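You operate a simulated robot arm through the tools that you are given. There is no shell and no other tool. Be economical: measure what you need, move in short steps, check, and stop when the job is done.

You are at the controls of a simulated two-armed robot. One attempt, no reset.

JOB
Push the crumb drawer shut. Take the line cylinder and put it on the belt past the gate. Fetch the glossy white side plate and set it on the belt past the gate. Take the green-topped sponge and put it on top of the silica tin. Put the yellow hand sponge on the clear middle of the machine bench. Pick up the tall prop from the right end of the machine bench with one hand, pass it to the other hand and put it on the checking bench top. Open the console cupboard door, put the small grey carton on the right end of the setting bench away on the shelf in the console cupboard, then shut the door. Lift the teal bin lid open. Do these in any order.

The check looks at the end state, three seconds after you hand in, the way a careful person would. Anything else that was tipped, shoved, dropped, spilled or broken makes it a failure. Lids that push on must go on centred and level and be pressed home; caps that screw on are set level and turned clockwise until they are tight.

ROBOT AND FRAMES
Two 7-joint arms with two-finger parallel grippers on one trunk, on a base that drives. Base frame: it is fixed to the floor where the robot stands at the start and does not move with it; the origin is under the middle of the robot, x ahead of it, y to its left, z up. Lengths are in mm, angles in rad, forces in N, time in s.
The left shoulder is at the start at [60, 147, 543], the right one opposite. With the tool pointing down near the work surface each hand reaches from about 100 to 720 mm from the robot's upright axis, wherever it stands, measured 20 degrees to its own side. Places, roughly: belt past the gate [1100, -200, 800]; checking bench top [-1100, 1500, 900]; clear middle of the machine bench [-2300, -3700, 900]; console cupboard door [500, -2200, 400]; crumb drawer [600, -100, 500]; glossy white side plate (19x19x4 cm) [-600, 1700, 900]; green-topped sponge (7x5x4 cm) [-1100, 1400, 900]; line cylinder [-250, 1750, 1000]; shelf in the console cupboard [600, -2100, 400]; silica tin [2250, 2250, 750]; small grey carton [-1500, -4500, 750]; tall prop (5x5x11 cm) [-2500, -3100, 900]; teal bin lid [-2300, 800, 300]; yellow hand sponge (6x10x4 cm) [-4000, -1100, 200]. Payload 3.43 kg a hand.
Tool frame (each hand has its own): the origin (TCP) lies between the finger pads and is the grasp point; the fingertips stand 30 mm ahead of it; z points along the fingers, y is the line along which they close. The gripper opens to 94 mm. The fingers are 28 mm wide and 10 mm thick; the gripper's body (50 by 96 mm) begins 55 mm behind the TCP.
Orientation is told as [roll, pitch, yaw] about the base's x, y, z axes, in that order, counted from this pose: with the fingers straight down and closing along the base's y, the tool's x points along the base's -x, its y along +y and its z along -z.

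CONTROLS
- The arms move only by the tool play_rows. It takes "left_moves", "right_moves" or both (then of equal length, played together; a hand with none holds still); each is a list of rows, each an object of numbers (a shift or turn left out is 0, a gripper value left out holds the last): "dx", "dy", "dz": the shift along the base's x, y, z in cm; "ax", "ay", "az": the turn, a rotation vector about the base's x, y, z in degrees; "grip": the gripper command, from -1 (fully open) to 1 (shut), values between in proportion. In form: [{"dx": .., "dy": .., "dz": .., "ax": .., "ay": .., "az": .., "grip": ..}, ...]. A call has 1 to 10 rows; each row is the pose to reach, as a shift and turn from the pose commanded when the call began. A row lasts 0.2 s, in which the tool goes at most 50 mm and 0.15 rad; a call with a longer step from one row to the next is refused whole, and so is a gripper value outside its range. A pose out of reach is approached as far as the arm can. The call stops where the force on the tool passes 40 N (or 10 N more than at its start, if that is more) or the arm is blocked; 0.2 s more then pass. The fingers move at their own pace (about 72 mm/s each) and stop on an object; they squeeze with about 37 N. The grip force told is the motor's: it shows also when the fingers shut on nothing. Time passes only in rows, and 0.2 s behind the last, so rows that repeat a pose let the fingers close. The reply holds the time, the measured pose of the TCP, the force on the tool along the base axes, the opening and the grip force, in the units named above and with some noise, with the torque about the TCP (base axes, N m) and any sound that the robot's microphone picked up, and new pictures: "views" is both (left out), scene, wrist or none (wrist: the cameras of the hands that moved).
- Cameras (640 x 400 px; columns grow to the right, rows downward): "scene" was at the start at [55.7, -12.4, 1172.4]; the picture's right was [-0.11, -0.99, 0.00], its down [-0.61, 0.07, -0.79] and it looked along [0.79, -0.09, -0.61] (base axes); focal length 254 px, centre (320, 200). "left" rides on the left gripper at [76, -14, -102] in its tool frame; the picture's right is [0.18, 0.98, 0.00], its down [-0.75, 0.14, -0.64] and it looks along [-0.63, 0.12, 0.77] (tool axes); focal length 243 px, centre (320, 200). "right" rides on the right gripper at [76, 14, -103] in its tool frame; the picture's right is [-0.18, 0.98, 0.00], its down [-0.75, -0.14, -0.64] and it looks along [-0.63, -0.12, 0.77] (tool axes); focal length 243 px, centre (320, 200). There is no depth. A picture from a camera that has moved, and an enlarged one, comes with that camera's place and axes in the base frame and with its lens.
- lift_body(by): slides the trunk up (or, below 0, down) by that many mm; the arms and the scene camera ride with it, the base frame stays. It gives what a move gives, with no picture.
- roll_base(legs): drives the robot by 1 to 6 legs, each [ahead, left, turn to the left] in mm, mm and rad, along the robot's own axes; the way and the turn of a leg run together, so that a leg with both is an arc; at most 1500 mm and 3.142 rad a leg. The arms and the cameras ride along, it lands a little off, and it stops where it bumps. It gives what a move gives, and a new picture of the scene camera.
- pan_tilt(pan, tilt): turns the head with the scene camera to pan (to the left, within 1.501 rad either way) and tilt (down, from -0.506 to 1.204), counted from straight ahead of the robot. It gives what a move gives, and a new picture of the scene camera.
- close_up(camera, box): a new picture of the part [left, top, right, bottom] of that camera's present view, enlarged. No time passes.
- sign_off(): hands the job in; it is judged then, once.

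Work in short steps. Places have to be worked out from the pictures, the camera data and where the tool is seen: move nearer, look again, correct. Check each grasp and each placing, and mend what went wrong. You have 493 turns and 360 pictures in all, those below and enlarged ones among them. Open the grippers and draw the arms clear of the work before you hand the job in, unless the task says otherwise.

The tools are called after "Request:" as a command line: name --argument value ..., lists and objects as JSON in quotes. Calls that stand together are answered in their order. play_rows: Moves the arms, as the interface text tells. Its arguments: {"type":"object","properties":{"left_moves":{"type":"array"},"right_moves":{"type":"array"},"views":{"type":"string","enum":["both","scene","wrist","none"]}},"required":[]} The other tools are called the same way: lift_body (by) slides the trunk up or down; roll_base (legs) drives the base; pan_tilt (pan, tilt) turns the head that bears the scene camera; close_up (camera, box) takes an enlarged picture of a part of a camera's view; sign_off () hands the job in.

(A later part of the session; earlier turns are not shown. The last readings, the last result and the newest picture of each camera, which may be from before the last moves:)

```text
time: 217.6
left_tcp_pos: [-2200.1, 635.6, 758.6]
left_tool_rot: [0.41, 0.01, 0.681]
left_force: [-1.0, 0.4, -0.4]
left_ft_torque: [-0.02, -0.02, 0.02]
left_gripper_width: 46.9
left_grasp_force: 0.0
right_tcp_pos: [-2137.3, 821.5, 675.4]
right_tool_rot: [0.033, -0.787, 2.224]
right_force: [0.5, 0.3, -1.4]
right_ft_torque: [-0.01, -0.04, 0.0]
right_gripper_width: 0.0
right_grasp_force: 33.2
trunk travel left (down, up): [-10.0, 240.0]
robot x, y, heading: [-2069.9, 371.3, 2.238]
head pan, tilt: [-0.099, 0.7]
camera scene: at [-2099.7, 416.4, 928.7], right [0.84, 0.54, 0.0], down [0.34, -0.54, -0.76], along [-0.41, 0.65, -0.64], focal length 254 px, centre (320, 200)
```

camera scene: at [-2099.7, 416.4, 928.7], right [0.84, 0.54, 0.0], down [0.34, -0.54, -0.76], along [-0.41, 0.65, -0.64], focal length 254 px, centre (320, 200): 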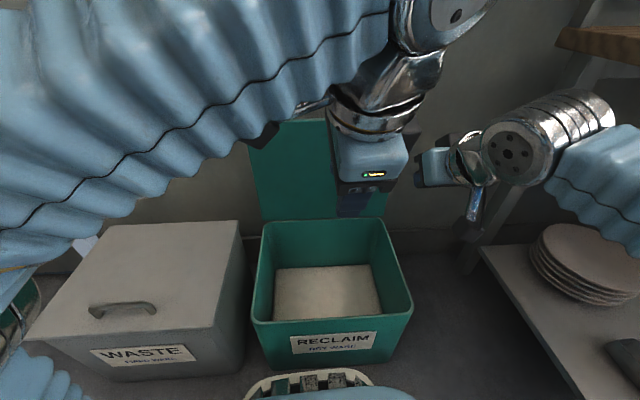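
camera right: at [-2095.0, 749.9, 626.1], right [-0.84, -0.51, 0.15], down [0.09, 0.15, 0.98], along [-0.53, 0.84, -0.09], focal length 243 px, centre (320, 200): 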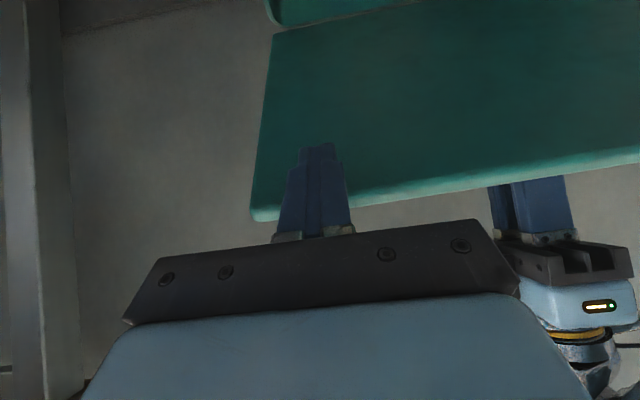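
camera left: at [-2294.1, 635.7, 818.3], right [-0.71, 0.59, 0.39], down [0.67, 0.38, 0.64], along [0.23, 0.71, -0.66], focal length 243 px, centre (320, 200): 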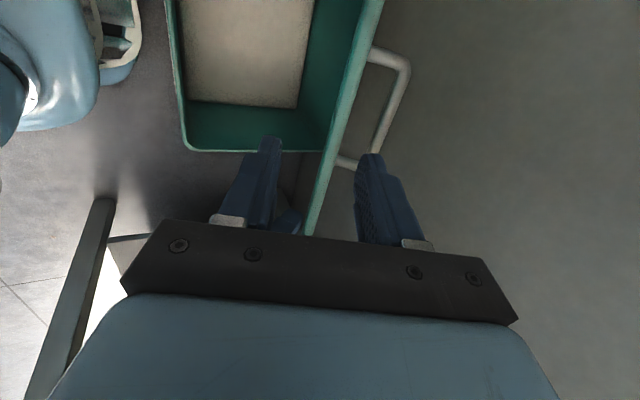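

The lid stays open. I back away and restore both hands to vertical.

Request:
roll_base --legs '[[-400, 0, 0]]'

Request:
play_rows --left_moves '[{"ax": -6.2, "ay": -4.8}, {"ax": -12.4, "ay": -9.7}, {"ax": -18.5, "ay": -14.5}]' --views "none"

Request:
play_rows --left_moves '[{"az": 8.5}, {"az": 17}, {"az": 25.5}, {"az": 34}, {"az": 42.5}, {"az": 51}, {"az": 59.5}, {"az": 68}, {"az": 76.5}, {"az": 85}]' --right_moves '[{"ax": -3.6, "ay": -2.8}, {"ax": -7.2, "ay": -5.6}, {"ax": -10.7, "ay": -8.4}, {"ax": -14.3, "ay": -11.2}, {"ax": -17.9, "ay": -14}, {"ax": -21.5, "ay": -16.9}, {"ax": -25, "ay": -19.7}, {"ax": -28.6, "ay": -22.5}, {"ax": -32.2, "ay": -25.3}, {"ax": -35.8, "ay": -28.1, "grip": -1}]' --views "scene"

```text
time: 220.1
left_tcp_pos: [-1953.2, 319.8, 758.0]
left_tool_rot: [0.409, 0.007, 0.679]
left_force: [0.2, 0.0, 0.5]
left_ft_torque: [-0.03, 0.01, 0.03]
left_gripper_width: 47.2
left_grasp_force: 0.0
right_tcp_pos: [-1888.5, 505.7, 676.9]
right_tool_rot: [0.031, -0.79, 2.219]
right_force: [0.2, 0.7, 0.5]
right_ft_torque: [-0.01, 0.05, -0.01]
right_gripper_width: 0.1
right_grasp_force: 33.2
trunk travel left (down, up): [-10.0, 240.0]
robot x, y, heading: [-1825.6, 55.5, 2.227]
head pan, tilt: [-0.099, 0.7]
camera scene: at [-1852.8, 100.3, 928.8], right [0.85, 0.53, 0.0], down [0.34, -0.55, -0.76], along [-0.41, 0.65, -0.64], focal length 254 px, centre (320, 200)
```

scene: 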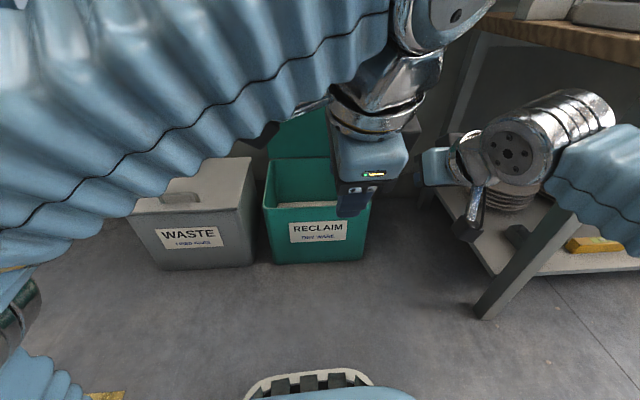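

```text
time: 220.9
left_tcp_pos: [-1952.1, 319.0, 758.8]
left_tool_rot: [0.065, 0.011, 0.676]
left_force: [0.0, -0.2, -0.4]
left_ft_torque: [-0.01, 0.0, 0.01]
left_gripper_width: 47.2
left_grasp_force: 0.0
left hand out of reach, approached as far as the arm can: row 3
right_tcp_pos: [-1890.0, 503.4, 676.9]
right_tool_rot: [0.031, -0.789, 2.221]
right_force: [0.1, 0.2, -0.1]
right_ft_torque: [0.02, 0.02, 0.0]
right_gripper_width: 0.2
right_grasp_force: 33.1
trunk travel left (down, up): [-10.0, 240.0]
robot x, y, heading: [-1823.8, 53.5, 2.235]
head pan, tilt: [-0.099, 0.7]
```

```text
time: 223.1
left_tcp_pos: [-1960.6, 270.5, 765.3]
left_tool_rot: [0.015, -0.038, 2.085]
left_force: [-0.7, -0.1, 0.3]
left_ft_torque: [0.0, -0.04, 0.0]
left_gripper_width: 47.1
left_grasp_force: 0.1
left hand out of reach, approached as far as the arm can: row 3, 4, 5, 6, 7, 8, 9, 10
right_tcp_pos: [-1888.9, 505.3, 677.5]
right_tool_rot: [0.021, 0.009, 2.224]
right_force: [-0.8, 0.5, -0.5]
right_ft_torque: [0.01, 0.01, 0.02]
right_gripper_width: 53.2
right_grasp_force: 0.2
trunk travel left (down, up): [-10.0, 240.0]
robot x, y, heading: [-1827.8, 55.6, 2.234]
head pan, tilt: [-0.099, 0.7]
camera scene: at [-1852.9, 100.3, 928.8], right [0.85, 0.53, 0.0], down [0.34, -0.55, -0.76], along [-0.41, 0.65, -0.64], focal length 254 px, centre (320, 200)
```

scene: 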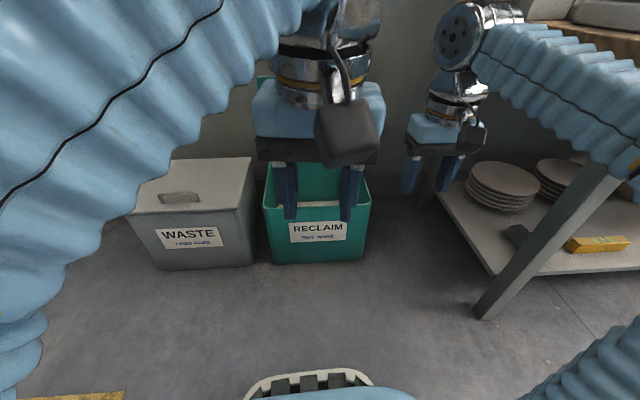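

Bin done. Next the yellow hand sponge near [-4000, -1100, 200], on the blue stand's lower shelf. Drive toward it.

Request:
roll_base --legs '[[0, 0, 1.396], [1300, 0, 0]]'

Request:
pan_tilt --pan 0 --tilt 0.3

```text
time: 233.1
left_tcp_pos: [-3225.0, -636.4, 766.3]
left_tool_rot: [0.017, -0.037, -2.823]
left_force: [-0.5, -0.3, 0.2]
left_ft_torque: [0.0, 0.04, -0.05]
left_gripper_width: 46.9
left_grasp_force: 0.1
right_tcp_pos: [-3441.2, -521.4, 677.6]
right_tool_rot: [0.021, 0.006, -2.682]
right_force: [0.3, 0.1, 0.3]
right_ft_torque: [-0.01, 0.02, -0.02]
right_gripper_width: 94.0
right_grasp_force: 0.1
trunk travel left (down, up): [-10.0, 240.0]
robot x, y, heading: [-2988.8, -545.9, -2.676]
head pan, tilt: [-0.099, 0.7]
camera scene: at [-3040.0, -565.1, 928.8], right [-0.36, 0.93, 0.0], down [0.6, 0.23, -0.76], along [-0.71, -0.28, -0.64], focal length 254 px, centre (320, 200)
```

scene: 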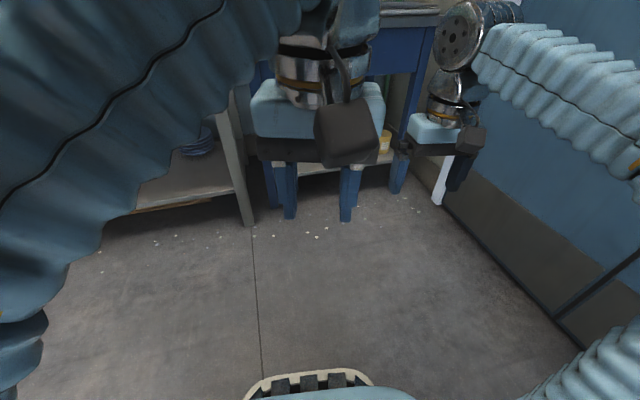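

```text
time: 234.0
left_tcp_pos: [-3227.2, -637.1, 767.3]
left_tool_rot: [0.017, -0.04, -2.823]
left_force: [0.6, 0.6, 0.2]
left_ft_torque: [0.03, -0.02, -0.01]
left_gripper_width: 47.1
left_grasp_force: 0.0
right_tcp_pos: [-3442.0, -520.1, 677.1]
right_tool_rot: [0.021, 0.005, -2.679]
right_force: [0.8, 0.4, -0.1]
right_ft_torque: [0.01, 0.02, 0.02]
right_gripper_width: 93.9
right_grasp_force: 0.0
trunk travel left (down, up): [-10.0, 240.0]
robot x, y, heading: [-2988.1, -544.0, -2.673]
head pan, tilt: [0.0, 0.3]
camera scene: at [-3044.1, -576.6, 964.8], right [-0.45, 0.89, 0.0], down [0.26, 0.13, -0.95], along [-0.85, -0.43, -0.3], focal length 254 px, centre (320, 200)
```

scene: 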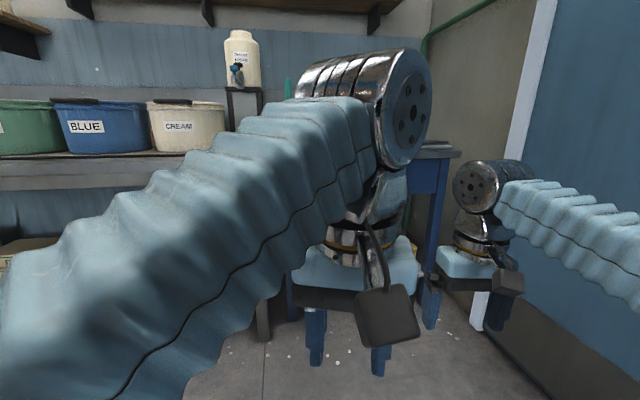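

The left arm blocks the view. I lower both hands and back off 200 mm to look.

Request:
play_rows --left_moves '[{"dz": -4.5}, {"dz": -9}, {"dz": -13.5}, {"dz": -18}, {"dz": -22}, {"dz": -26}, {"dz": -30}]' --right_moves '[{"dz": -4}, {"dz": -8}, {"dz": -12}, {"dz": -16}, {"dz": -20}, {"dz": -20}, {"dz": -20}]' --views "none"

Request:
roll_base --legs '[[-200, 0, 0]]'

```text
time: 235.6
left_tcp_pos: [-3225.8, -637.9, 463.3]
left_tool_rot: [0.015, -0.038, -2.823]
left_force: [-0.4, -0.9, 0.9]
left_ft_torque: [0.0, -0.02, -0.02]
left_gripper_width: 46.8
left_grasp_force: 0.0
right_tcp_pos: [-3441.2, -522.4, 476.5]
right_tool_rot: [0.022, 0.004, -2.682]
right_force: [-1.6, 0.9, 0.1]
right_ft_torque: [0.01, -0.02, 0.01]
right_gripper_width: 93.9
right_grasp_force: 0.1
trunk travel left (down, up): [-10.0, 240.0]
robot x, y, heading: [-2986.1, -543.9, -2.675]
head pan, tilt: [0.0, 0.3]
```

```text
time: 237.2
left_tcp_pos: [-3047.6, -548.3, 465.3]
left_tool_rot: [0.015, -0.039, -2.824]
left_force: [-0.5, 0.1, 1.2]
left_ft_torque: [-0.01, 0.03, 0.03]
left_gripper_width: 47.3
left_grasp_force: 0.1
right_tcp_pos: [-3262.5, -430.8, 477.0]
right_tool_rot: [0.021, 0.006, -2.679]
right_force: [-0.1, -0.7, 0.1]
right_ft_torque: [-0.02, -0.02, 0.03]
right_gripper_width: 94.1
right_grasp_force: 0.1
trunk travel left (down, up): [-10.0, 240.0]
robot x, y, heading: [-2808.2, -455.9, -2.678]
head pan, tilt: [0.0, 0.3]
camera scene: at [-2865.3, -486.4, 964.9], right [-0.45, 0.89, 0.0], down [0.26, 0.13, -0.96], along [-0.85, -0.43, -0.3], focal length 254 px, centre (320, 200)
```

scene: 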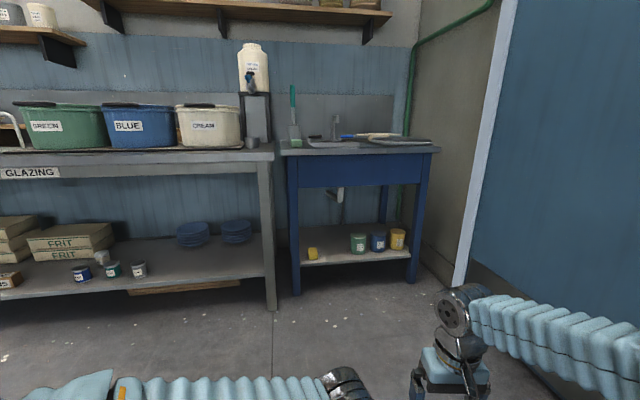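

Request:
close_up --camera "scene" --box '[270, 120, 450, 300]'

```text
2.22 times, centred on (360, 210) of scene
camera zoom: at [-2865.3, -486.4, 964.9], right [-0.45, 0.89, 0.0], down [0.26, 0.13, -0.96], along [-0.85, -0.43, -0.3], focal length 565 px, centre (231, 178)
```

zoom: 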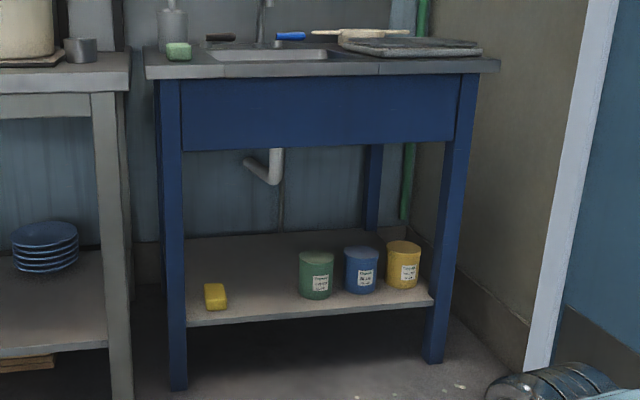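

The yellow sponge is at the front-left of the sink stand's lower shelf, ≈[-4006, -1110, 200]. I turn square to the stand and approach.

Request:
roll_base --legs '[[0, 0, 0.154], [560, -40, 0]]'

Request:
pan_tilt --pan 0 --tilt 0.6

Request:
close_up --camera "scene" --box '[240, 100, 480, 260]'

```text
time: 241.0
left_tcp_pos: [-3509.1, -866.6, 465.4]
left_tool_rot: [0.018, -0.038, -2.686]
left_force: [0.3, -0.9, 0.4]
left_ft_torque: [-0.01, -0.02, 0.0]
left_gripper_width: 47.0
left_grasp_force: 0.0
right_tcp_pos: [-3737.5, -780.9, 476.3]
right_tool_rot: [0.02, 0.006, -2.544]
right_force: [0.0, 0.5, -0.1]
right_ft_torque: [-0.01, 0.01, 0.0]
right_gripper_width: 93.8
right_grasp_force: 0.0
trunk travel left (down, up): [-10.0, 240.0]
robot x, y, heading: [-3285.1, -742.5, -2.534]
head pan, tilt: [0.0, 0.3]
camera scene: at [-3337.0, -780.6, 964.9], right [-0.57, 0.82, 0.0], down [0.24, 0.17, -0.96], along [-0.79, -0.54, -0.3], focal length 254 px, centre (320, 200)
```

scene: 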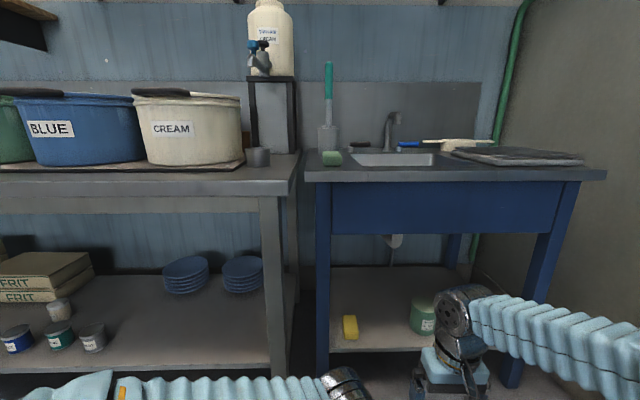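

```text
time: 241.8
left_tcp_pos: [-3508.4, -866.9, 465.4]
left_tool_rot: [0.015, -0.037, -2.688]
left_force: [0.5, -0.1, -0.9]
left_ft_torque: [0.0, 0.0, 0.03]
left_gripper_width: 47.2
left_grasp_force: 0.1
right_tcp_pos: [-3738.5, -779.4, 476.4]
right_tool_rot: [0.02, 0.005, -2.545]
right_force: [0.7, 0.3, -0.6]
right_ft_torque: [-0.02, 0.03, 0.01]
right_gripper_width: 94.2
right_grasp_force: 0.0
trunk travel left (down, up): [-10.0, 240.0]
robot x, y, heading: [-3284.2, -740.3, -2.533]
head pan, tilt: [0.0, 0.6]
camera scene: at [-3332.9, -777.8, 937.4], right [-0.57, 0.82, 0.0], down [0.46, 0.32, -0.83], along [-0.68, -0.47, -0.56], focal length 254 px, centre (320, 200)
```

scene: 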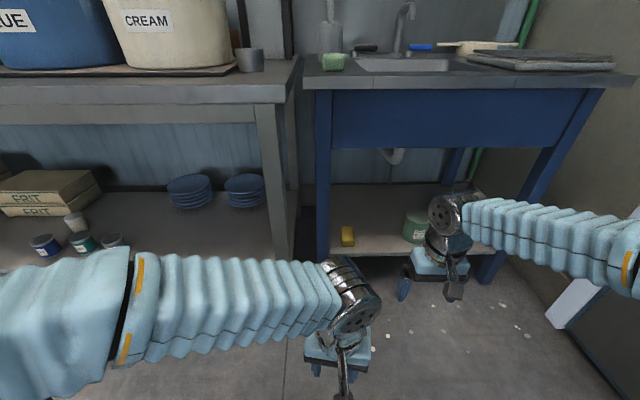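

```text
2.50 times, centred on (360, 180) of scene
camera zoom: at [-3332.9, -777.8, 937.4], right [-0.57, 0.82, 0.0], down [0.46, 0.32, -0.83], along [-0.68, -0.47, -0.56], focal length 635 px, centre (220, 250)
```

zoom: 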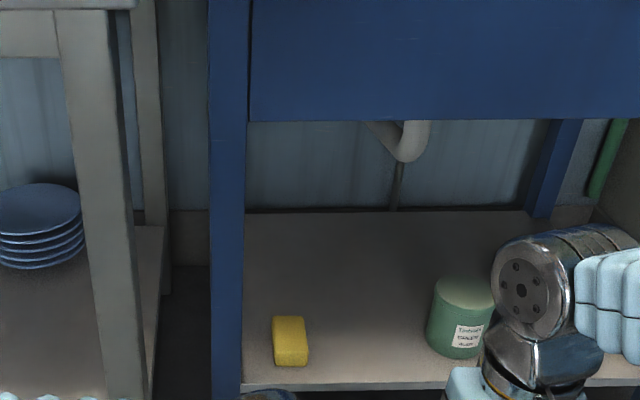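

Sponge centre ≈[-4039, -1127], shelf z≈193. I pitch the right hand 50° forward, line it up laterally, then drive closer.

Request:
play_rows --right_moves '[{"dx": 1.94, "dy": -0.92, "dz": -2.4, "ax": -4.77, "ay": 6.83}, {"dx": 3.88, "dy": -1.83, "dz": -4.9, "ax": -9.5, "ay": 13.7}, {"dx": 5.8, "dy": -2.75, "dz": -7.3, "ax": -14.3, "ay": 20.5}, {"dx": 7.8, "dy": -3.7, "dz": -9.7, "ax": -19.1, "ay": 27.3}, {"dx": 9.7, "dy": -4.6, "dz": -12.2, "ax": -23.9, "ay": 34.2}, {"dx": 11.65, "dy": -5.5, "dz": -14.6, "ax": -28.6, "ay": 41}]' --views "scene"

```text
time: 243.1
left_tcp_pos: [-3500.5, -872.8, 460.9]
left_tool_rot: [0.044, -0.017, -2.681]
left_force: [6.2, -5.3, -0.8]
left_ft_torque: [0.43, 0.59, -0.05]
left_gripper_width: 47.1
left_grasp_force: 0.1
right_tcp_pos: [-3688.0, -897.4, 386.3]
right_tool_rot: [0.022, -0.716, -2.552]
right_force: [-0.3, 0.4, -0.6]
right_ft_torque: [0.01, 0.0, 0.03]
right_gripper_width: 94.0
right_grasp_force: 0.1
right hand out of reach, approached as far as the arm can: row 4, 5, 6
trunk travel left (down, up): [-10.0, 240.0]
robot x, y, heading: [-3283.2, -742.4, -2.536]
head pan, tilt: [0.0, 0.6]
stopped in row 6 (left hand): the force on the tool passed its limit at 106 N (the readings are from after the stop); the commanded pose is now the measured one
camera scene: at [-3333.0, -777.9, 937.4], right [-0.57, 0.82, 0.0], down [0.46, 0.32, -0.83], along [-0.68, -0.47, -0.57], focal length 254 px, centre (320, 200)
```

scene: 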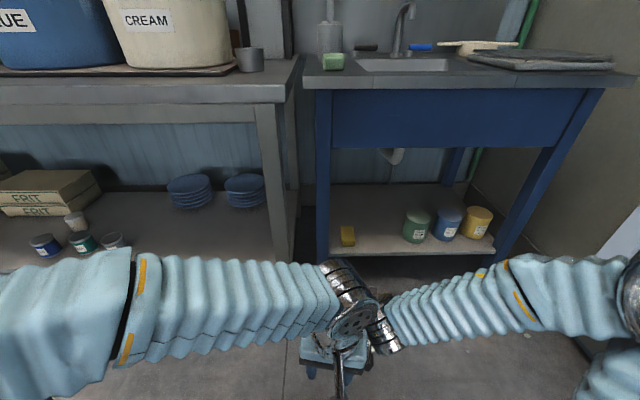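

The two hands touched. I separate them: right hand to the right and forward, left hand back to its own side.

Request:
play_rows --right_moves '[{"dx": -1.9, "dy": 2.7}, {"dx": -3.8, "dy": 5.5}, {"dx": -6.5, "dy": 7.5}, {"dx": -9.2, "dy": 6.5}]' --views "none"

Request:
play_rows --left_moves '[{"dx": 2.3, "dy": -3.3, "dz": 2}, {"dx": 4.6, "dy": -6.6, "dz": 4}, {"dx": 6.9, "dy": -9.8, "dz": 6}, {"dx": 9.2, "dy": -13, "dz": 8}]' --views "scene"

```text
time: 244.1
left_tcp_pos: [-3502.0, -871.6, 460.9]
left_tool_rot: [0.042, -0.017, -2.681]
left_force: [0.4, -0.1, -0.2]
left_ft_torque: [0.01, 0.01, -0.01]
left_gripper_width: 46.9
left_grasp_force: 0.0
right_tcp_pos: [-3777.3, -833.0, 386.1]
right_tool_rot: [0.025, -0.717, -2.548]
right_force: [-0.8, 0.2, -0.2]
right_ft_torque: [-0.01, -0.01, -0.01]
right_gripper_width: 94.1
right_grasp_force: 0.1
right hand out of reach, approached as far as the arm can: row 1, 2, 3
trunk travel left (down, up): [-10.0, 240.0]
robot x, y, heading: [-3285.2, -740.2, -2.534]
head pan, tilt: [0.0, 0.6]
```

```text
time: 245.1
left_tcp_pos: [-3409.0, -1002.2, 539.0]
left_tool_rot: [0.044, -0.018, -2.681]
left_force: [0.9, 0.9, -0.8]
left_ft_torque: [0.01, -0.02, 0.01]
left_gripper_width: 46.8
left_grasp_force: 0.1
right_tcp_pos: [-3776.8, -834.0, 386.0]
right_tool_rot: [0.024, -0.715, -2.55]
right_force: [-0.4, 0.2, -0.6]
right_ft_torque: [-0.02, 0.0, 0.01]
right_gripper_width: 93.9
right_grasp_force: 0.0
trunk travel left (down, up): [-10.0, 240.0]
robot x, y, heading: [-3284.0, -743.6, -2.537]
head pan, tilt: [0.0, 0.6]
camera scene: at [-3333.1, -777.7, 937.4], right [-0.57, 0.82, 0.0], down [0.46, 0.32, -0.82], along [-0.68, -0.47, -0.57], focal length 254 px, centre (320, 200)
```

scene: 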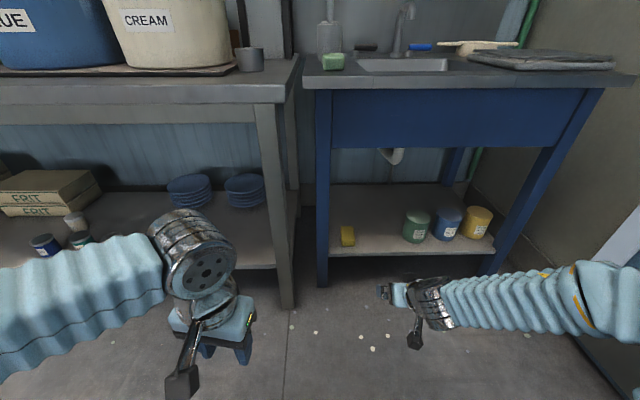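

Now I drive 260 mm closer with a 50 mm shift left.

Request:
roll_base --legs '[[0, 50, 0], [250, 0, 0]]'

Request:
close_up --camera "right" --box '[0, 0, 640, 400]'

```text
time: 247.4
left_tcp_pos: [-3580.1, -1183.5, 539.0]
left_tool_rot: [0.041, -0.018, -2.671]
left_force: [1.0, -0.5, 0.3]
left_ft_torque: [0.04, -0.01, -0.05]
left_gripper_width: 47.0
left_grasp_force: 0.0
right_tcp_pos: [-3948.6, -1019.3, 388.1]
right_tool_rot: [0.023, -0.715, -2.541]
right_force: [0.5, 0.5, -0.6]
right_ft_torque: [0.02, -0.02, 0.0]
right_gripper_width: 93.8
right_grasp_force: 0.1
trunk travel left (down, up): [-10.0, 240.0]
robot x, y, heading: [-3457.4, -923.9, -2.528]
head pan, tilt: [0.0, 0.6]
camera scene: at [-3504.4, -959.9, 937.4], right [-0.58, 0.82, 0.0], down [0.46, 0.33, -0.83], along [-0.67, -0.48, -0.57], focal length 254 px, centre (320, 200)
```

scene: 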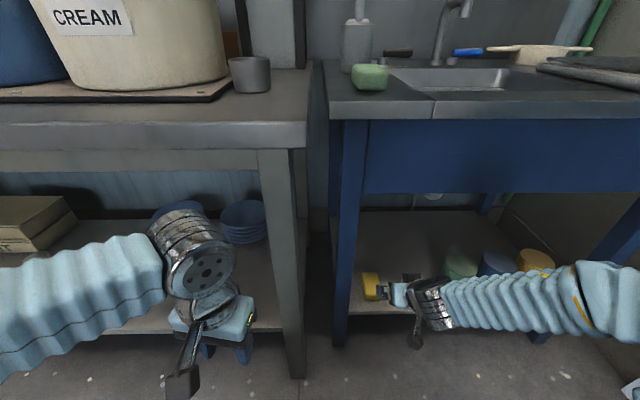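

```text
1.00 times, centred on (320, 200) of right (not enlarged: the box is as wide or as high as the picture)
camera zoom: at [-3838.8, -957.5, 414.4], right [0.45, -0.88, 0.14], down [-0.21, 0.04, 0.98], along [-0.87, -0.47, -0.17], focal length 243 px, centre (320, 200)
```

zoom: 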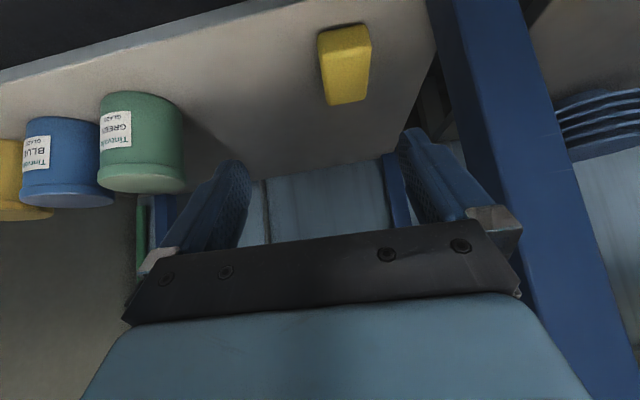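

Wrist view confirms the sponge at [-4040, -1124]. First leg: align above and in front of it.

Request:
play_rows --right_moves '[{"dx": -1.0, "dy": -2.2, "dz": -2.3, "grip": -0.75}, {"dx": -2.1, "dy": -4.4, "dz": -4.6}, {"dx": -3.25, "dy": -6.7, "dz": -7}]' --views "wrist"

```text
time: 248.2
left_tcp_pos: [-3579.3, -1184.6, 539.3]
left_tool_rot: [0.041, -0.019, -2.674]
left_force: [0.2, -0.1, 0.0]
left_ft_torque: [0.0, 0.03, 0.01]
left_gripper_width: 46.9
left_grasp_force: 0.1
right_tcp_pos: [-3979.3, -1088.3, 316.5]
right_tool_rot: [0.023, -0.717, -2.541]
right_force: [-0.1, -0.9, 0.1]
right_ft_torque: [-0.02, 0.03, 0.01]
right_gripper_width: 82.1
right_grasp_force: 0.1
trunk travel left (down, up): [-10.0, 240.0]
robot x, y, heading: [-3453.8, -921.8, -2.529]
head pan, tilt: [0.0, 0.6]
camera right: at [-3870.9, -1025.9, 344.2], right [0.45, -0.88, 0.14], down [-0.21, 0.04, 0.98], along [-0.87, -0.47, -0.17], focal length 243 px, centre (320, 200)
```

right: 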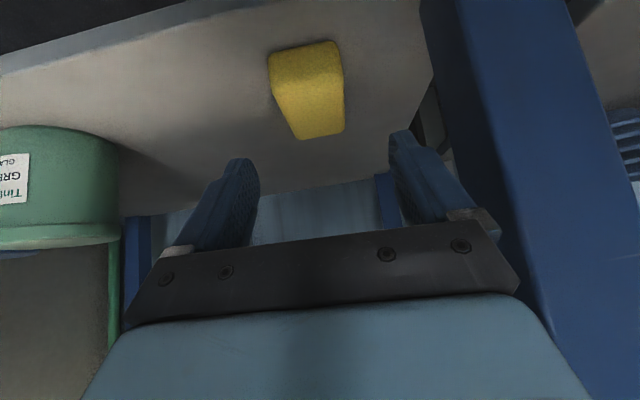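

Aligned. Descend diagonally onto the sponge.

Request:
play_rows --right_moves '[{"dx": -1.5, "dy": -0.9, "dz": -2.5}, {"dx": -3.2, "dy": -1.9, "dz": -5.2}, {"dx": -4.6, "dy": -2.7, "dz": -7.2}, {"dx": -5.5, "dy": -3.3, "dz": -8.6}]' --views "wrist"

```text
time: 249.2
left_tcp_pos: [-3579.1, -1184.1, 540.7]
left_tool_rot: [0.044, -0.019, -2.67]
left_force: [-0.1, -0.2, 0.9]
left_ft_torque: [0.02, 0.04, 0.0]
left_gripper_width: 47.0
left_grasp_force: 0.0
right_tcp_pos: [-4035.1, -1120.4, 232.7]
right_tool_rot: [0.024, -0.719, -2.541]
right_force: [13.7, 9.4, 18.5]
right_ft_torque: [0.85, 0.17, -0.72]
right_gripper_width: 81.9
right_grasp_force: 0.0
trunk travel left (down, up): [-10.0, 240.0]
robot x, y, heading: [-3455.5, -926.7, -2.527]
head pan, tilt: [0.0, 0.6]
camera right: at [-3926.1, -1058.2, 260.1], right [0.45, -0.88, 0.14], down [-0.21, 0.05, 0.98], along [-0.87, -0.47, -0.16], focal length 243 px, centre (320, 200)
```

right: 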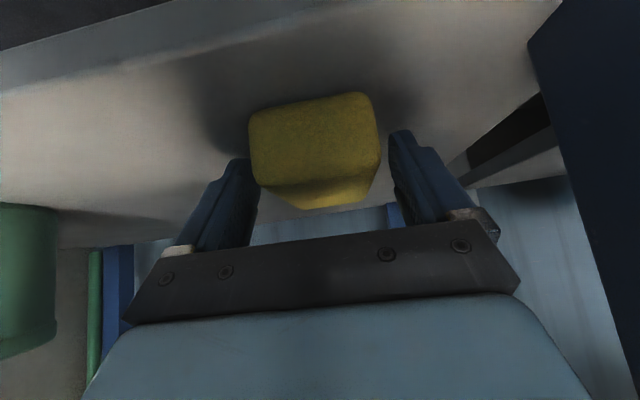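

Tips touch the shelf; raise 4 mm and close.

Request:
play_rows --right_moves '[{"dz": 0.4}, {"dz": 0.4, "grip": 0}, {"dz": 0.4, "grip": 1}, {"dz": 0.4, "grip": 1}]' --views "wrist"

```text
time: 250.2
left_tcp_pos: [-3578.5, -1184.1, 538.6]
left_tool_rot: [0.042, -0.017, -2.672]
left_force: [0.4, -0.7, 0.0]
left_ft_torque: [0.0, 0.03, 0.02]
left_gripper_width: 46.8
left_grasp_force: 0.1
right_tcp_pos: [-4037.2, -1120.2, 234.5]
right_tool_rot: [0.024, -0.717, -2.541]
right_force: [0.1, -1.2, -0.5]
right_ft_torque: [-0.05, 0.0, -0.03]
right_gripper_width: 57.6
right_grasp_force: 37.0
trunk travel left (down, up): [-10.0, 240.0]
robot x, y, heading: [-3454.8, -922.6, -2.528]
head pan, tilt: [0.0, 0.6]
camera right: at [-3926.5, -1058.1, 262.4], right [0.45, -0.88, 0.14], down [-0.21, 0.04, 0.98], along [-0.87, -0.47, -0.17], focal length 243 px, centre (320, 200)
```

right: 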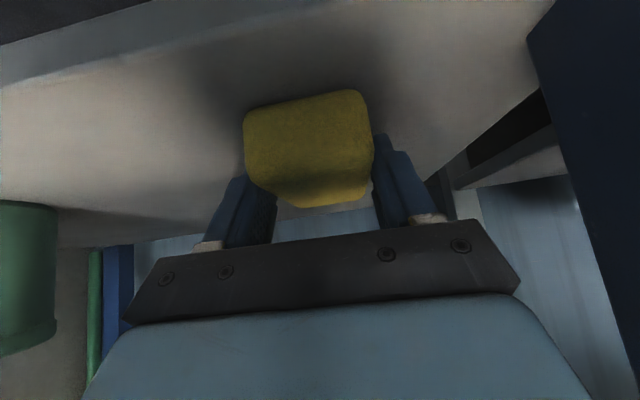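

Gripped. Lift slightly and withdraw.

Request:
play_rows --right_moves '[{"dz": 1.5}, {"dx": 1.5, "dy": 1.0, "dz": 4}, {"dx": 3.5, "dy": 2.2, "dz": 7}, {"dx": 5.5, "dy": 3.5, "dz": 9}, {"dx": 8, "dy": 6.5, "dz": 11.5}, {"dx": 9.5, "dy": 9.5, "dz": 15}]' --views "none"

Request:
roll_base --legs '[[-500, 0, 0]]'

```text
time: 251.6
left_tcp_pos: [-3579.2, -1184.8, 538.9]
left_tool_rot: [0.042, -0.018, -2.672]
left_force: [0.1, -0.3, 0.2]
left_ft_torque: [0.03, -0.03, 0.02]
left_gripper_width: 46.8
left_grasp_force: 0.1
right_tcp_pos: [-3940.1, -1024.9, 384.0]
right_tool_rot: [0.025, -0.714, -2.542]
right_force: [0.5, -0.3, -0.4]
right_ft_torque: [0.01, 0.01, 0.0]
right_gripper_width: 57.6
right_grasp_force: 36.8
trunk travel left (down, up): [-10.0, 240.0]
robot x, y, heading: [-3454.8, -921.4, -2.527]
head pan, tilt: [0.0, 0.6]
```

```text
time: 254.5
left_tcp_pos: [-3174.7, -897.9, 538.2]
left_tool_rot: [0.042, -0.018, -2.676]
left_force: [0.4, 0.1, -0.7]
left_ft_torque: [0.02, -0.01, 0.02]
left_gripper_width: 47.1
left_grasp_force: 0.1
right_tcp_pos: [-3535.0, -738.8, 384.9]
right_tool_rot: [0.026, -0.716, -2.544]
right_force: [0.1, 0.4, -1.1]
right_ft_torque: [0.0, -0.01, -0.04]
right_gripper_width: 57.9
right_grasp_force: 36.9
trunk travel left (down, up): [-10.0, 240.0]
robot x, y, heading: [-3049.7, -636.5, -2.531]
head pan, tilt: [0.0, 0.6]
camera scene: at [-3098.4, -674.4, 937.4], right [-0.57, 0.82, 0.0], down [0.46, 0.32, -0.83], along [-0.68, -0.47, -0.56], focal length 254 px, centre (320, 200)
```

scene: 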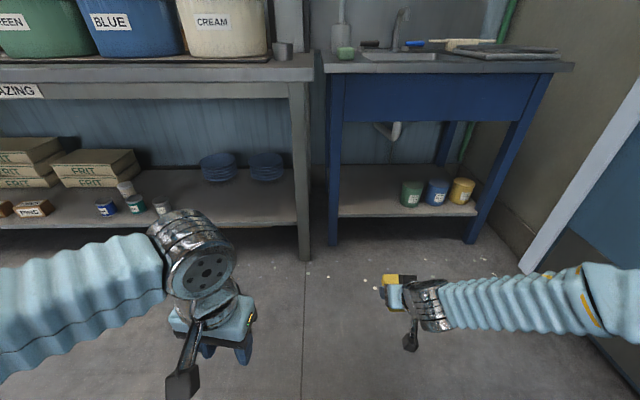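

Sponge held. I raise the trunk and travel sideways along the wall toward the machine bench.

Request:
lift_body --by 240

Request:
pan_tilt --pan 0.5 --tilt 0.35

Request:
roll_base --legs '[[0, 1400, 0]]'

```text
time: 257.0
left_tcp_pos: [-3174.3, -898.5, 779.4]
left_tool_rot: [0.042, -0.018, -2.676]
left_force: [0.4, 0.4, -0.5]
left_ft_torque: [0.0, -0.01, 0.02]
left_gripper_width: 46.5
left_grasp_force: 0.0
right_tcp_pos: [-3535.1, -738.0, 623.9]
right_tool_rot: [0.023, -0.716, -2.544]
right_force: [1.1, -0.1, -0.1]
right_ft_torque: [0.01, 0.0, -0.03]
right_gripper_width: 58.4
right_grasp_force: 37.5
trunk travel left (down, up): [-250.0, 0.0]
robot x, y, heading: [-3050.9, -640.6, -2.526]
head pan, tilt: [0.0, 0.6]
```

```text
time: 257.9
left_tcp_pos: [-3174.7, -899.0, 779.0]
left_tool_rot: [0.042, -0.019, -2.676]
left_force: [-0.3, -0.9, -0.3]
left_ft_torque: [-0.05, 0.0, 0.0]
left_gripper_width: 47.2
left_grasp_force: 0.1
right_tcp_pos: [-3534.9, -738.4, 624.4]
right_tool_rot: [0.025, -0.715, -2.545]
right_force: [-0.1, 1.0, 0.1]
right_ft_torque: [0.03, 0.06, 0.03]
right_gripper_width: 57.9
right_grasp_force: 36.9
trunk travel left (down, up): [-250.0, 0.0]
robot x, y, heading: [-3046.4, -642.5, -2.529]
head pan, tilt: [0.499, 0.351]
camera scene: at [-3067.5, -707.1, 1200.1], right [-0.9, 0.45, 0.0], down [0.15, 0.31, -0.94], along [-0.42, -0.84, -0.34], focal length 254 px, centre (320, 200)
```

scene: 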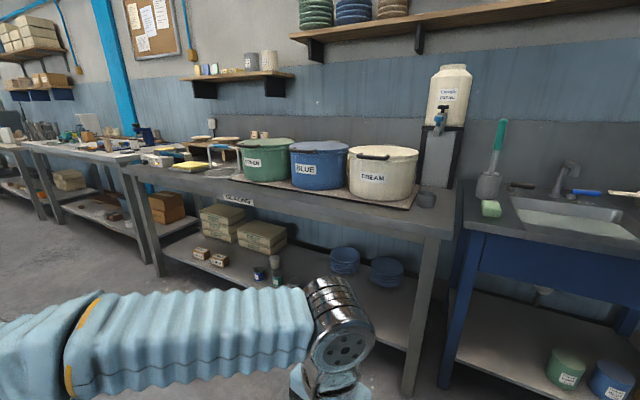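

```text
time: 264.9
left_tcp_pos: [-2387.4, -2050.5, 778.2]
left_tool_rot: [0.042, -0.017, -2.692]
left_force: [0.2, 0.1, -0.4]
left_ft_torque: [-0.01, -0.01, -0.01]
left_gripper_width: 47.0
left_grasp_force: 0.1
right_tcp_pos: [-2743.5, -1883.5, 624.9]
right_tool_rot: [0.024, -0.716, -2.562]
right_force: [1.1, -0.1, 0.0]
right_ft_torque: [0.0, -0.01, -0.02]
right_gripper_width: 58.0
right_grasp_force: 36.9
trunk travel left (down, up): [-250.0, 0.0]
robot x, y, heading: [-2259.8, -1795.9, -2.547]
head pan, tilt: [0.499, 0.351]
camera scene: at [-2276.4, -1860.7, 1200.2], right [-0.89, 0.46, 0.0], down [0.16, 0.3, -0.94], along [-0.43, -0.83, -0.34], focal length 254 px, centre (320, 200)
```

scene: 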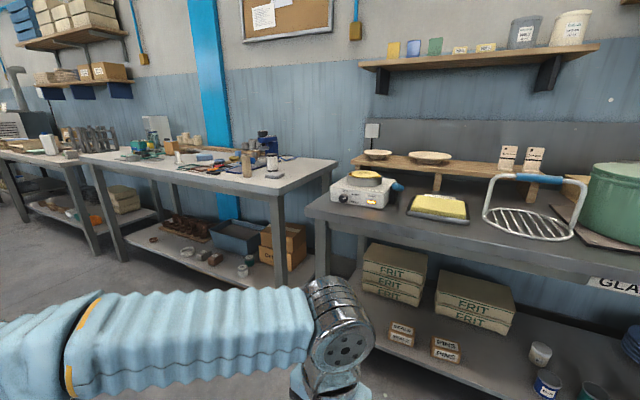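

The middle bench is the machine bench. Zoom on its top.

Request:
close_up --camera "scene" --box '[60, 110, 350, 210]'

```text
2.21 times, centred on (205, 160) of scene
camera zoom: at [-2276.4, -1860.7, 1200.2], right [-0.89, 0.46, 0.0], down [0.16, 0.3, -0.94], along [-0.43, -0.83, -0.34], focal length 561 px, centre (574, 288)
```

zoom: 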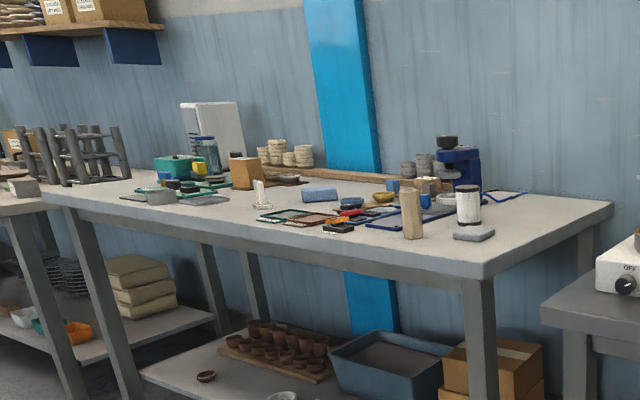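

Tall prop is the beige block near the right end (≈[-2523, -3175]). I move in front of the bench's middle to look for the clear spot.

Request:
roll_base --legs '[[0, 1450, 0.02], [150, 100, 0]]'

Request:
pan_tilt --pan 0 --tilt 0.45

```text
time: 273.4
left_tcp_pos: [-1598.5, -3452.4, 780.0]
left_tool_rot: [0.041, -0.017, -2.674]
left_force: [0.0, -0.5, 1.3]
left_ft_torque: [-0.05, 0.01, 0.01]
left_gripper_width: 47.0
left_grasp_force: 0.1
right_tcp_pos: [-1960.2, -3293.5, 624.9]
right_tool_rot: [0.025, -0.716, -2.544]
right_force: [-0.5, -0.4, -0.6]
right_ft_torque: [0.03, 0.0, 0.04]
right_gripper_width: 58.0
right_grasp_force: 37.0
trunk travel left (down, up): [-250.0, 0.0]
robot x, y, heading: [-1476.0, -3191.4, -2.526]
head pan, tilt: [0.499, 0.351]
camera scene: at [-1492.1, -3261.6, 1200.2], right [-0.9, 0.44, 0.0], down [0.15, 0.31, -0.94], along [-0.42, -0.84, -0.34], focal length 254 px, centre (320, 200)
```

scene: 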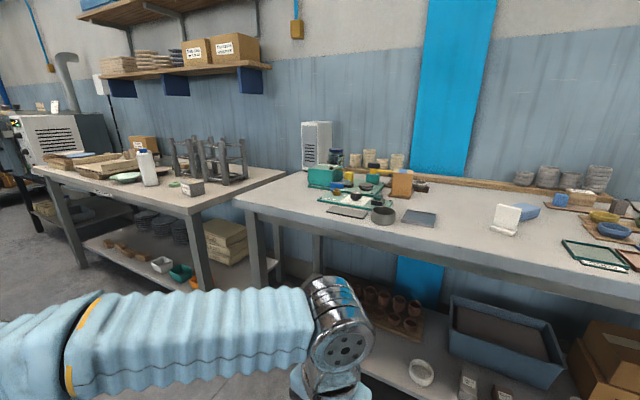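

```text
time: 274.4
left_tcp_pos: [-1598.6, -3452.2, 778.8]
left_tool_rot: [0.042, -0.017, -2.673]
left_force: [-0.3, 0.3, -0.1]
left_ft_torque: [-0.02, 0.0, 0.01]
left_gripper_width: 47.1
left_grasp_force: 0.0
right_tcp_pos: [-1959.5, -3293.8, 624.7]
right_tool_rot: [0.026, -0.716, -2.545]
right_force: [-0.4, 0.7, 0.1]
right_ft_torque: [0.0, -0.03, 0.0]
right_gripper_width: 57.8
right_grasp_force: 37.0
trunk travel left (down, up): [-250.0, 0.0]
robot x, y, heading: [-1476.5, -3191.0, -2.529]
head pan, tilt: [0.0, 0.45]
camera scene: at [-1526.0, -3231.2, 1191.0], right [-0.58, 0.82, 0.0], down [0.36, 0.25, -0.9], along [-0.74, -0.52, -0.44], focal length 254 px, centre (320, 200)
```

scene: 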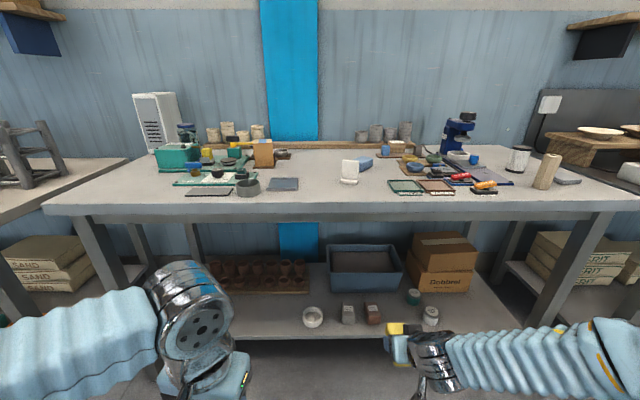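

I see the whole machine bench. Zoom in on the middle.

Request:
close_up --camera "scene" --box '[230, 130, 430, 230]'

Request:
close_up --camera "scene" --box '[430, 100, 640, 220]'

```text
3.20 times, centred on (330, 180) of scene
camera zoom: at [-1526.0, -3231.2, 1191.0], right [-0.58, 0.82, 0.0], down [0.36, 0.25, -0.9], along [-0.74, -0.52, -0.44], focal length 813 px, centre (288, 264)
```

zoom: 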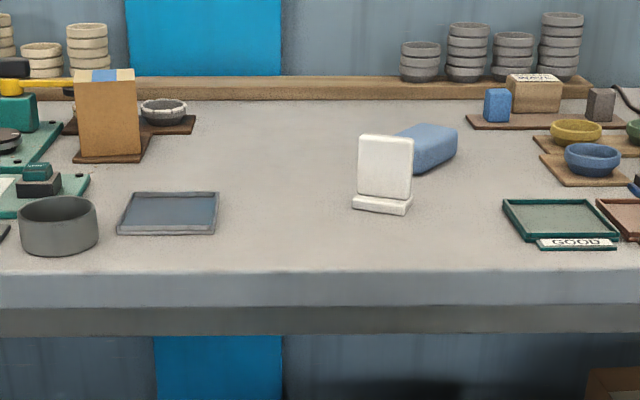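

```text
3.05 times, centred on (535, 160) of scene
camera zoom: at [-1526.0, -3231.2, 1191.0], right [-0.58, 0.82, 0.0], down [0.36, 0.25, -0.9], along [-0.74, -0.52, -0.44], focal length 775 px, centre (-335, 322)
```

zoom: 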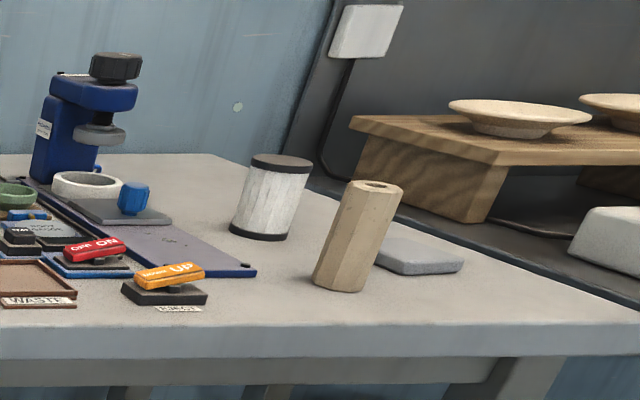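

Bench top z≈878; the free spot is about [-2205, -3708]. I raise both hands above bench height, then drive in.

Request:
play_rows --right_moves '[{"dz": 5}, {"dz": 10}, {"dz": 15}, {"dz": 20}, {"dz": 25}, {"dz": 30}, {"dz": 35}, {"dz": 38}]' --left_moves '[{"dz": 5}, {"dz": 10}, {"dz": 15}, {"dz": 20}, {"dz": 20}, {"dz": 20}, {"dz": 20}, {"dz": 20}]' --views "none"

Request:
roll_base --legs '[[0, 120, 0], [300, 0, 0]]'

```text
time: 276.2
left_tcp_pos: [-1597.8, -3453.7, 979.5]
left_tool_rot: [0.041, -0.018, -2.673]
left_force: [0.2, -0.4, -0.1]
left_ft_torque: [0.01, -0.01, 0.02]
left_gripper_width: 46.9
left_grasp_force: 0.0
right_tcp_pos: [-1962.2, -3296.6, 1004.1]
right_tool_rot: [0.021, -0.714, -2.543]
right_force: [-0.1, -0.5, -0.7]
right_ft_torque: [0.0, -0.01, 0.03]
right_gripper_width: 57.9
right_grasp_force: 36.8
trunk travel left (down, up): [-250.0, 0.0]
robot x, y, heading: [-1473.4, -3196.6, -2.534]
head pan, tilt: [0.0, 0.45]
```

```text
time: 279.0
left_tcp_pos: [-1769.5, -3723.4, 978.9]
left_tool_rot: [0.043, -0.017, -2.676]
left_force: [0.5, 0.2, -0.3]
left_ft_torque: [-0.03, 0.05, -0.01]
left_gripper_width: 46.9
left_grasp_force: 0.1
right_tcp_pos: [-2135.4, -3565.3, 1004.5]
right_tool_rot: [0.023, -0.715, -2.545]
right_force: [-0.3, -0.2, -0.2]
right_ft_torque: [0.01, 0.01, 0.0]
right_gripper_width: 57.8
right_grasp_force: 37.2
trunk travel left (down, up): [-250.0, 0.0]
robot x, y, heading: [-1645.6, -3460.0, -2.532]
head pan, tilt: [0.0, 0.45]
camera scene: at [-1699.2, -3500.3, 1190.9], right [-0.57, 0.82, 0.0], down [0.36, 0.25, -0.9], along [-0.74, -0.52, -0.44], focal length 254 px, centre (320, 200)
```

scene: 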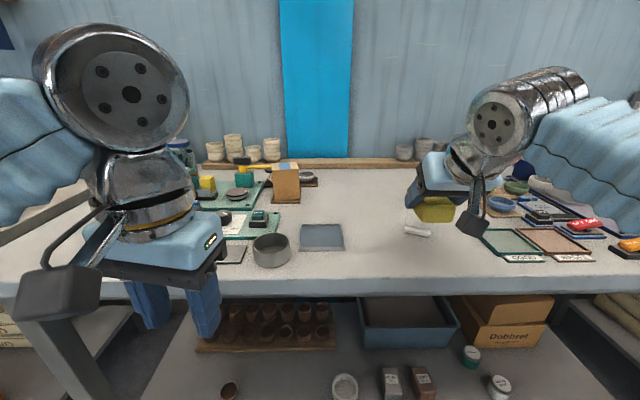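

I move over the gap between slate and white stand: target [-2200, -3697].

Request:
play_rows --right_moves '[{"dx": -1.5, "dy": -4, "dz": 1}, {"dx": -3.2, "dy": -8.2, "dz": 1}, {"dx": -5, "dy": -12, "dz": 0}, {"dx": -6.4, "dy": -13.2, "dz": -2}]' --views "both"

```text
time: 280.0
left_tcp_pos: [-1769.4, -3722.8, 978.8]
left_tool_rot: [0.043, -0.017, -2.676]
left_force: [-0.5, 0.5, 0.4]
left_ft_torque: [0.01, -0.03, 0.01]
left_gripper_width: 46.8
left_grasp_force: 0.0
right_tcp_pos: [-2199.1, -3699.4, 985.0]
right_tool_rot: [0.022, -0.715, -2.545]
right_force: [0.5, -0.8, -1.0]
right_ft_torque: [-0.01, 0.0, -0.03]
right_gripper_width: 57.9
right_grasp_force: 37.0
trunk travel left (down, up): [-250.0, 0.0]
robot x, y, heading: [-1645.8, -3465.5, -2.533]
head pan, tilt: [0.0, 0.45]
camera scene: at [-1699.3, -3500.6, 1190.9], right [-0.57, 0.82, 0.0], down [0.36, 0.25, -0.9], along [-0.74, -0.52, -0.44], focal length 254 px, centre (320, 200)
camera right: at [-2089.4, -3637.9, 1012.7], right [0.45, -0.88, 0.14], down [-0.21, 0.04, 0.98], along [-0.87, -0.47, -0.17], focal length 243 px, centre (320, 200)
```

scene: 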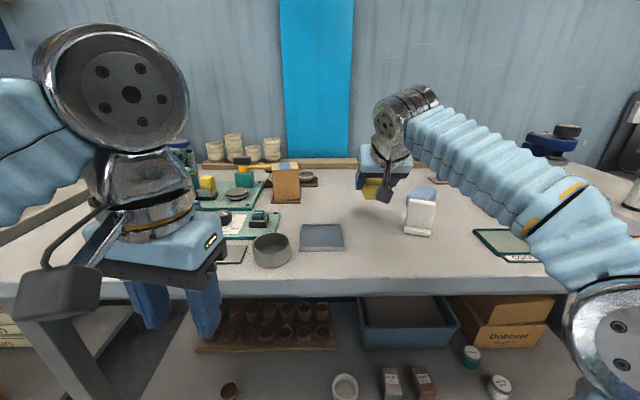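
right: 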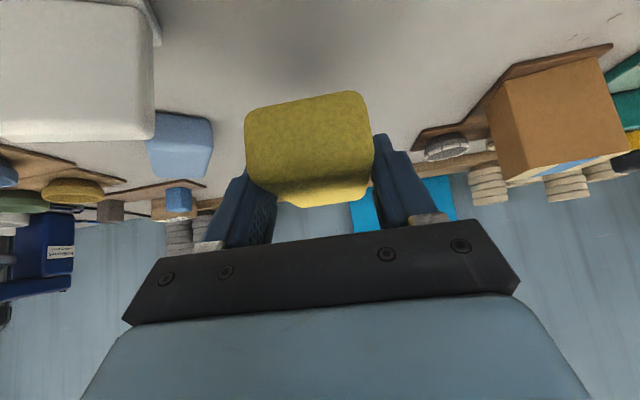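

Clear. Lower toward the bench.

Request:
play_rows --right_moves '[{"dz": -2.5}, {"dz": -4.5}, {"dz": -5.6}]' --views "both"

```text
time: 280.8
left_tcp_pos: [-1770.6, -3722.6, 978.3]
left_tool_rot: [0.04, -0.019, -2.676]
left_force: [0.0, -0.2, 0.4]
left_ft_torque: [0.02, 0.0, -0.03]
left_gripper_width: 46.9
left_grasp_force: 0.0
right_tcp_pos: [-2199.6, -3697.7, 927.9]
right_tool_rot: [0.024, -0.714, -2.546]
right_force: [-0.1, 0.2, -0.6]
right_ft_torque: [-0.03, -0.02, 0.01]
right_gripper_width: 58.0
right_grasp_force: 37.1
trunk travel left (down, up): [-250.0, 0.0]
robot x, y, heading: [-1648.6, -3463.3, -2.536]
head pan, tilt: [0.0, 0.45]
camera scene: at [-1699.3, -3500.5, 1190.9], right [-0.57, 0.82, 0.0], down [0.36, 0.25, -0.9], along [-0.74, -0.52, -0.44], focal length 254 px, centre (320, 200)
camera right: at [-2089.5, -3636.3, 956.1], right [0.45, -0.88, 0.14], down [-0.21, 0.05, 0.98], along [-0.87, -0.47, -0.17], focal length 243 px, centre (320, 200)
```

scene: 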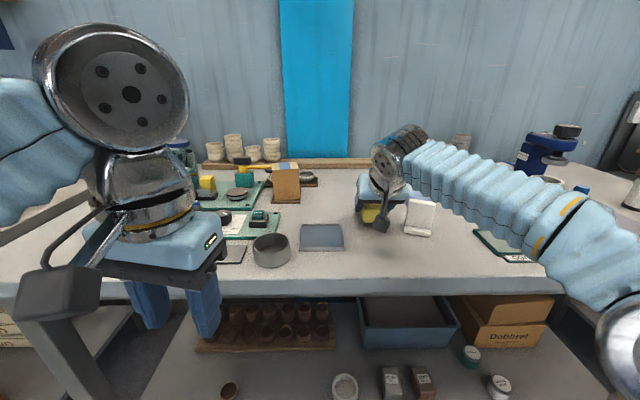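
right: 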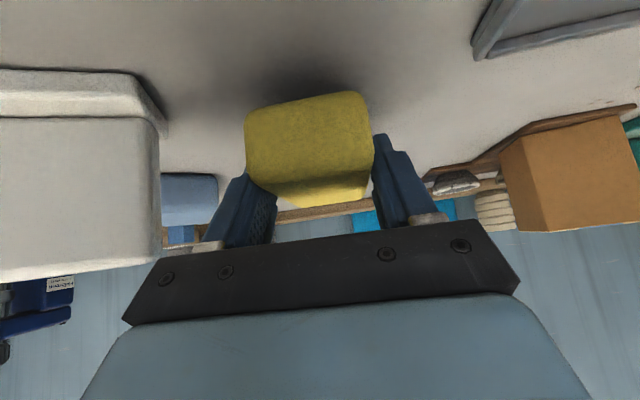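

The white stand is close beside the gripper body, so I shift 12 mm away from it, then lower to contact.

Request:
play_rows --right_moves '[{"dx": 0.7, "dy": -1.0}, {"dx": 0.7, "dy": -1.0, "dz": -0.5}, {"dx": 0.7, "dy": -1.0, "dz": -0.9}]' --views "none"

```text
time: 281.6
left_tcp_pos: [-1770.2, -3723.2, 979.2]
left_tool_rot: [0.042, -0.018, -2.675]
left_force: [0.1, 0.7, 0.4]
left_ft_torque: [0.02, 0.01, 0.02]
left_gripper_width: 46.9
left_grasp_force: 0.0
right_tcp_pos: [-2192.9, -3706.3, 920.8]
right_tool_rot: [0.025, -0.716, -2.544]
right_force: [-0.1, 0.4, -0.8]
right_ft_torque: [-0.03, -0.02, 0.03]
right_gripper_width: 57.8
right_grasp_force: 37.4
trunk travel left (down, up): [-250.0, 0.0]
robot x, y, heading: [-1645.1, -3462.8, -2.534]
head pan, tilt: [0.0, 0.45]
```

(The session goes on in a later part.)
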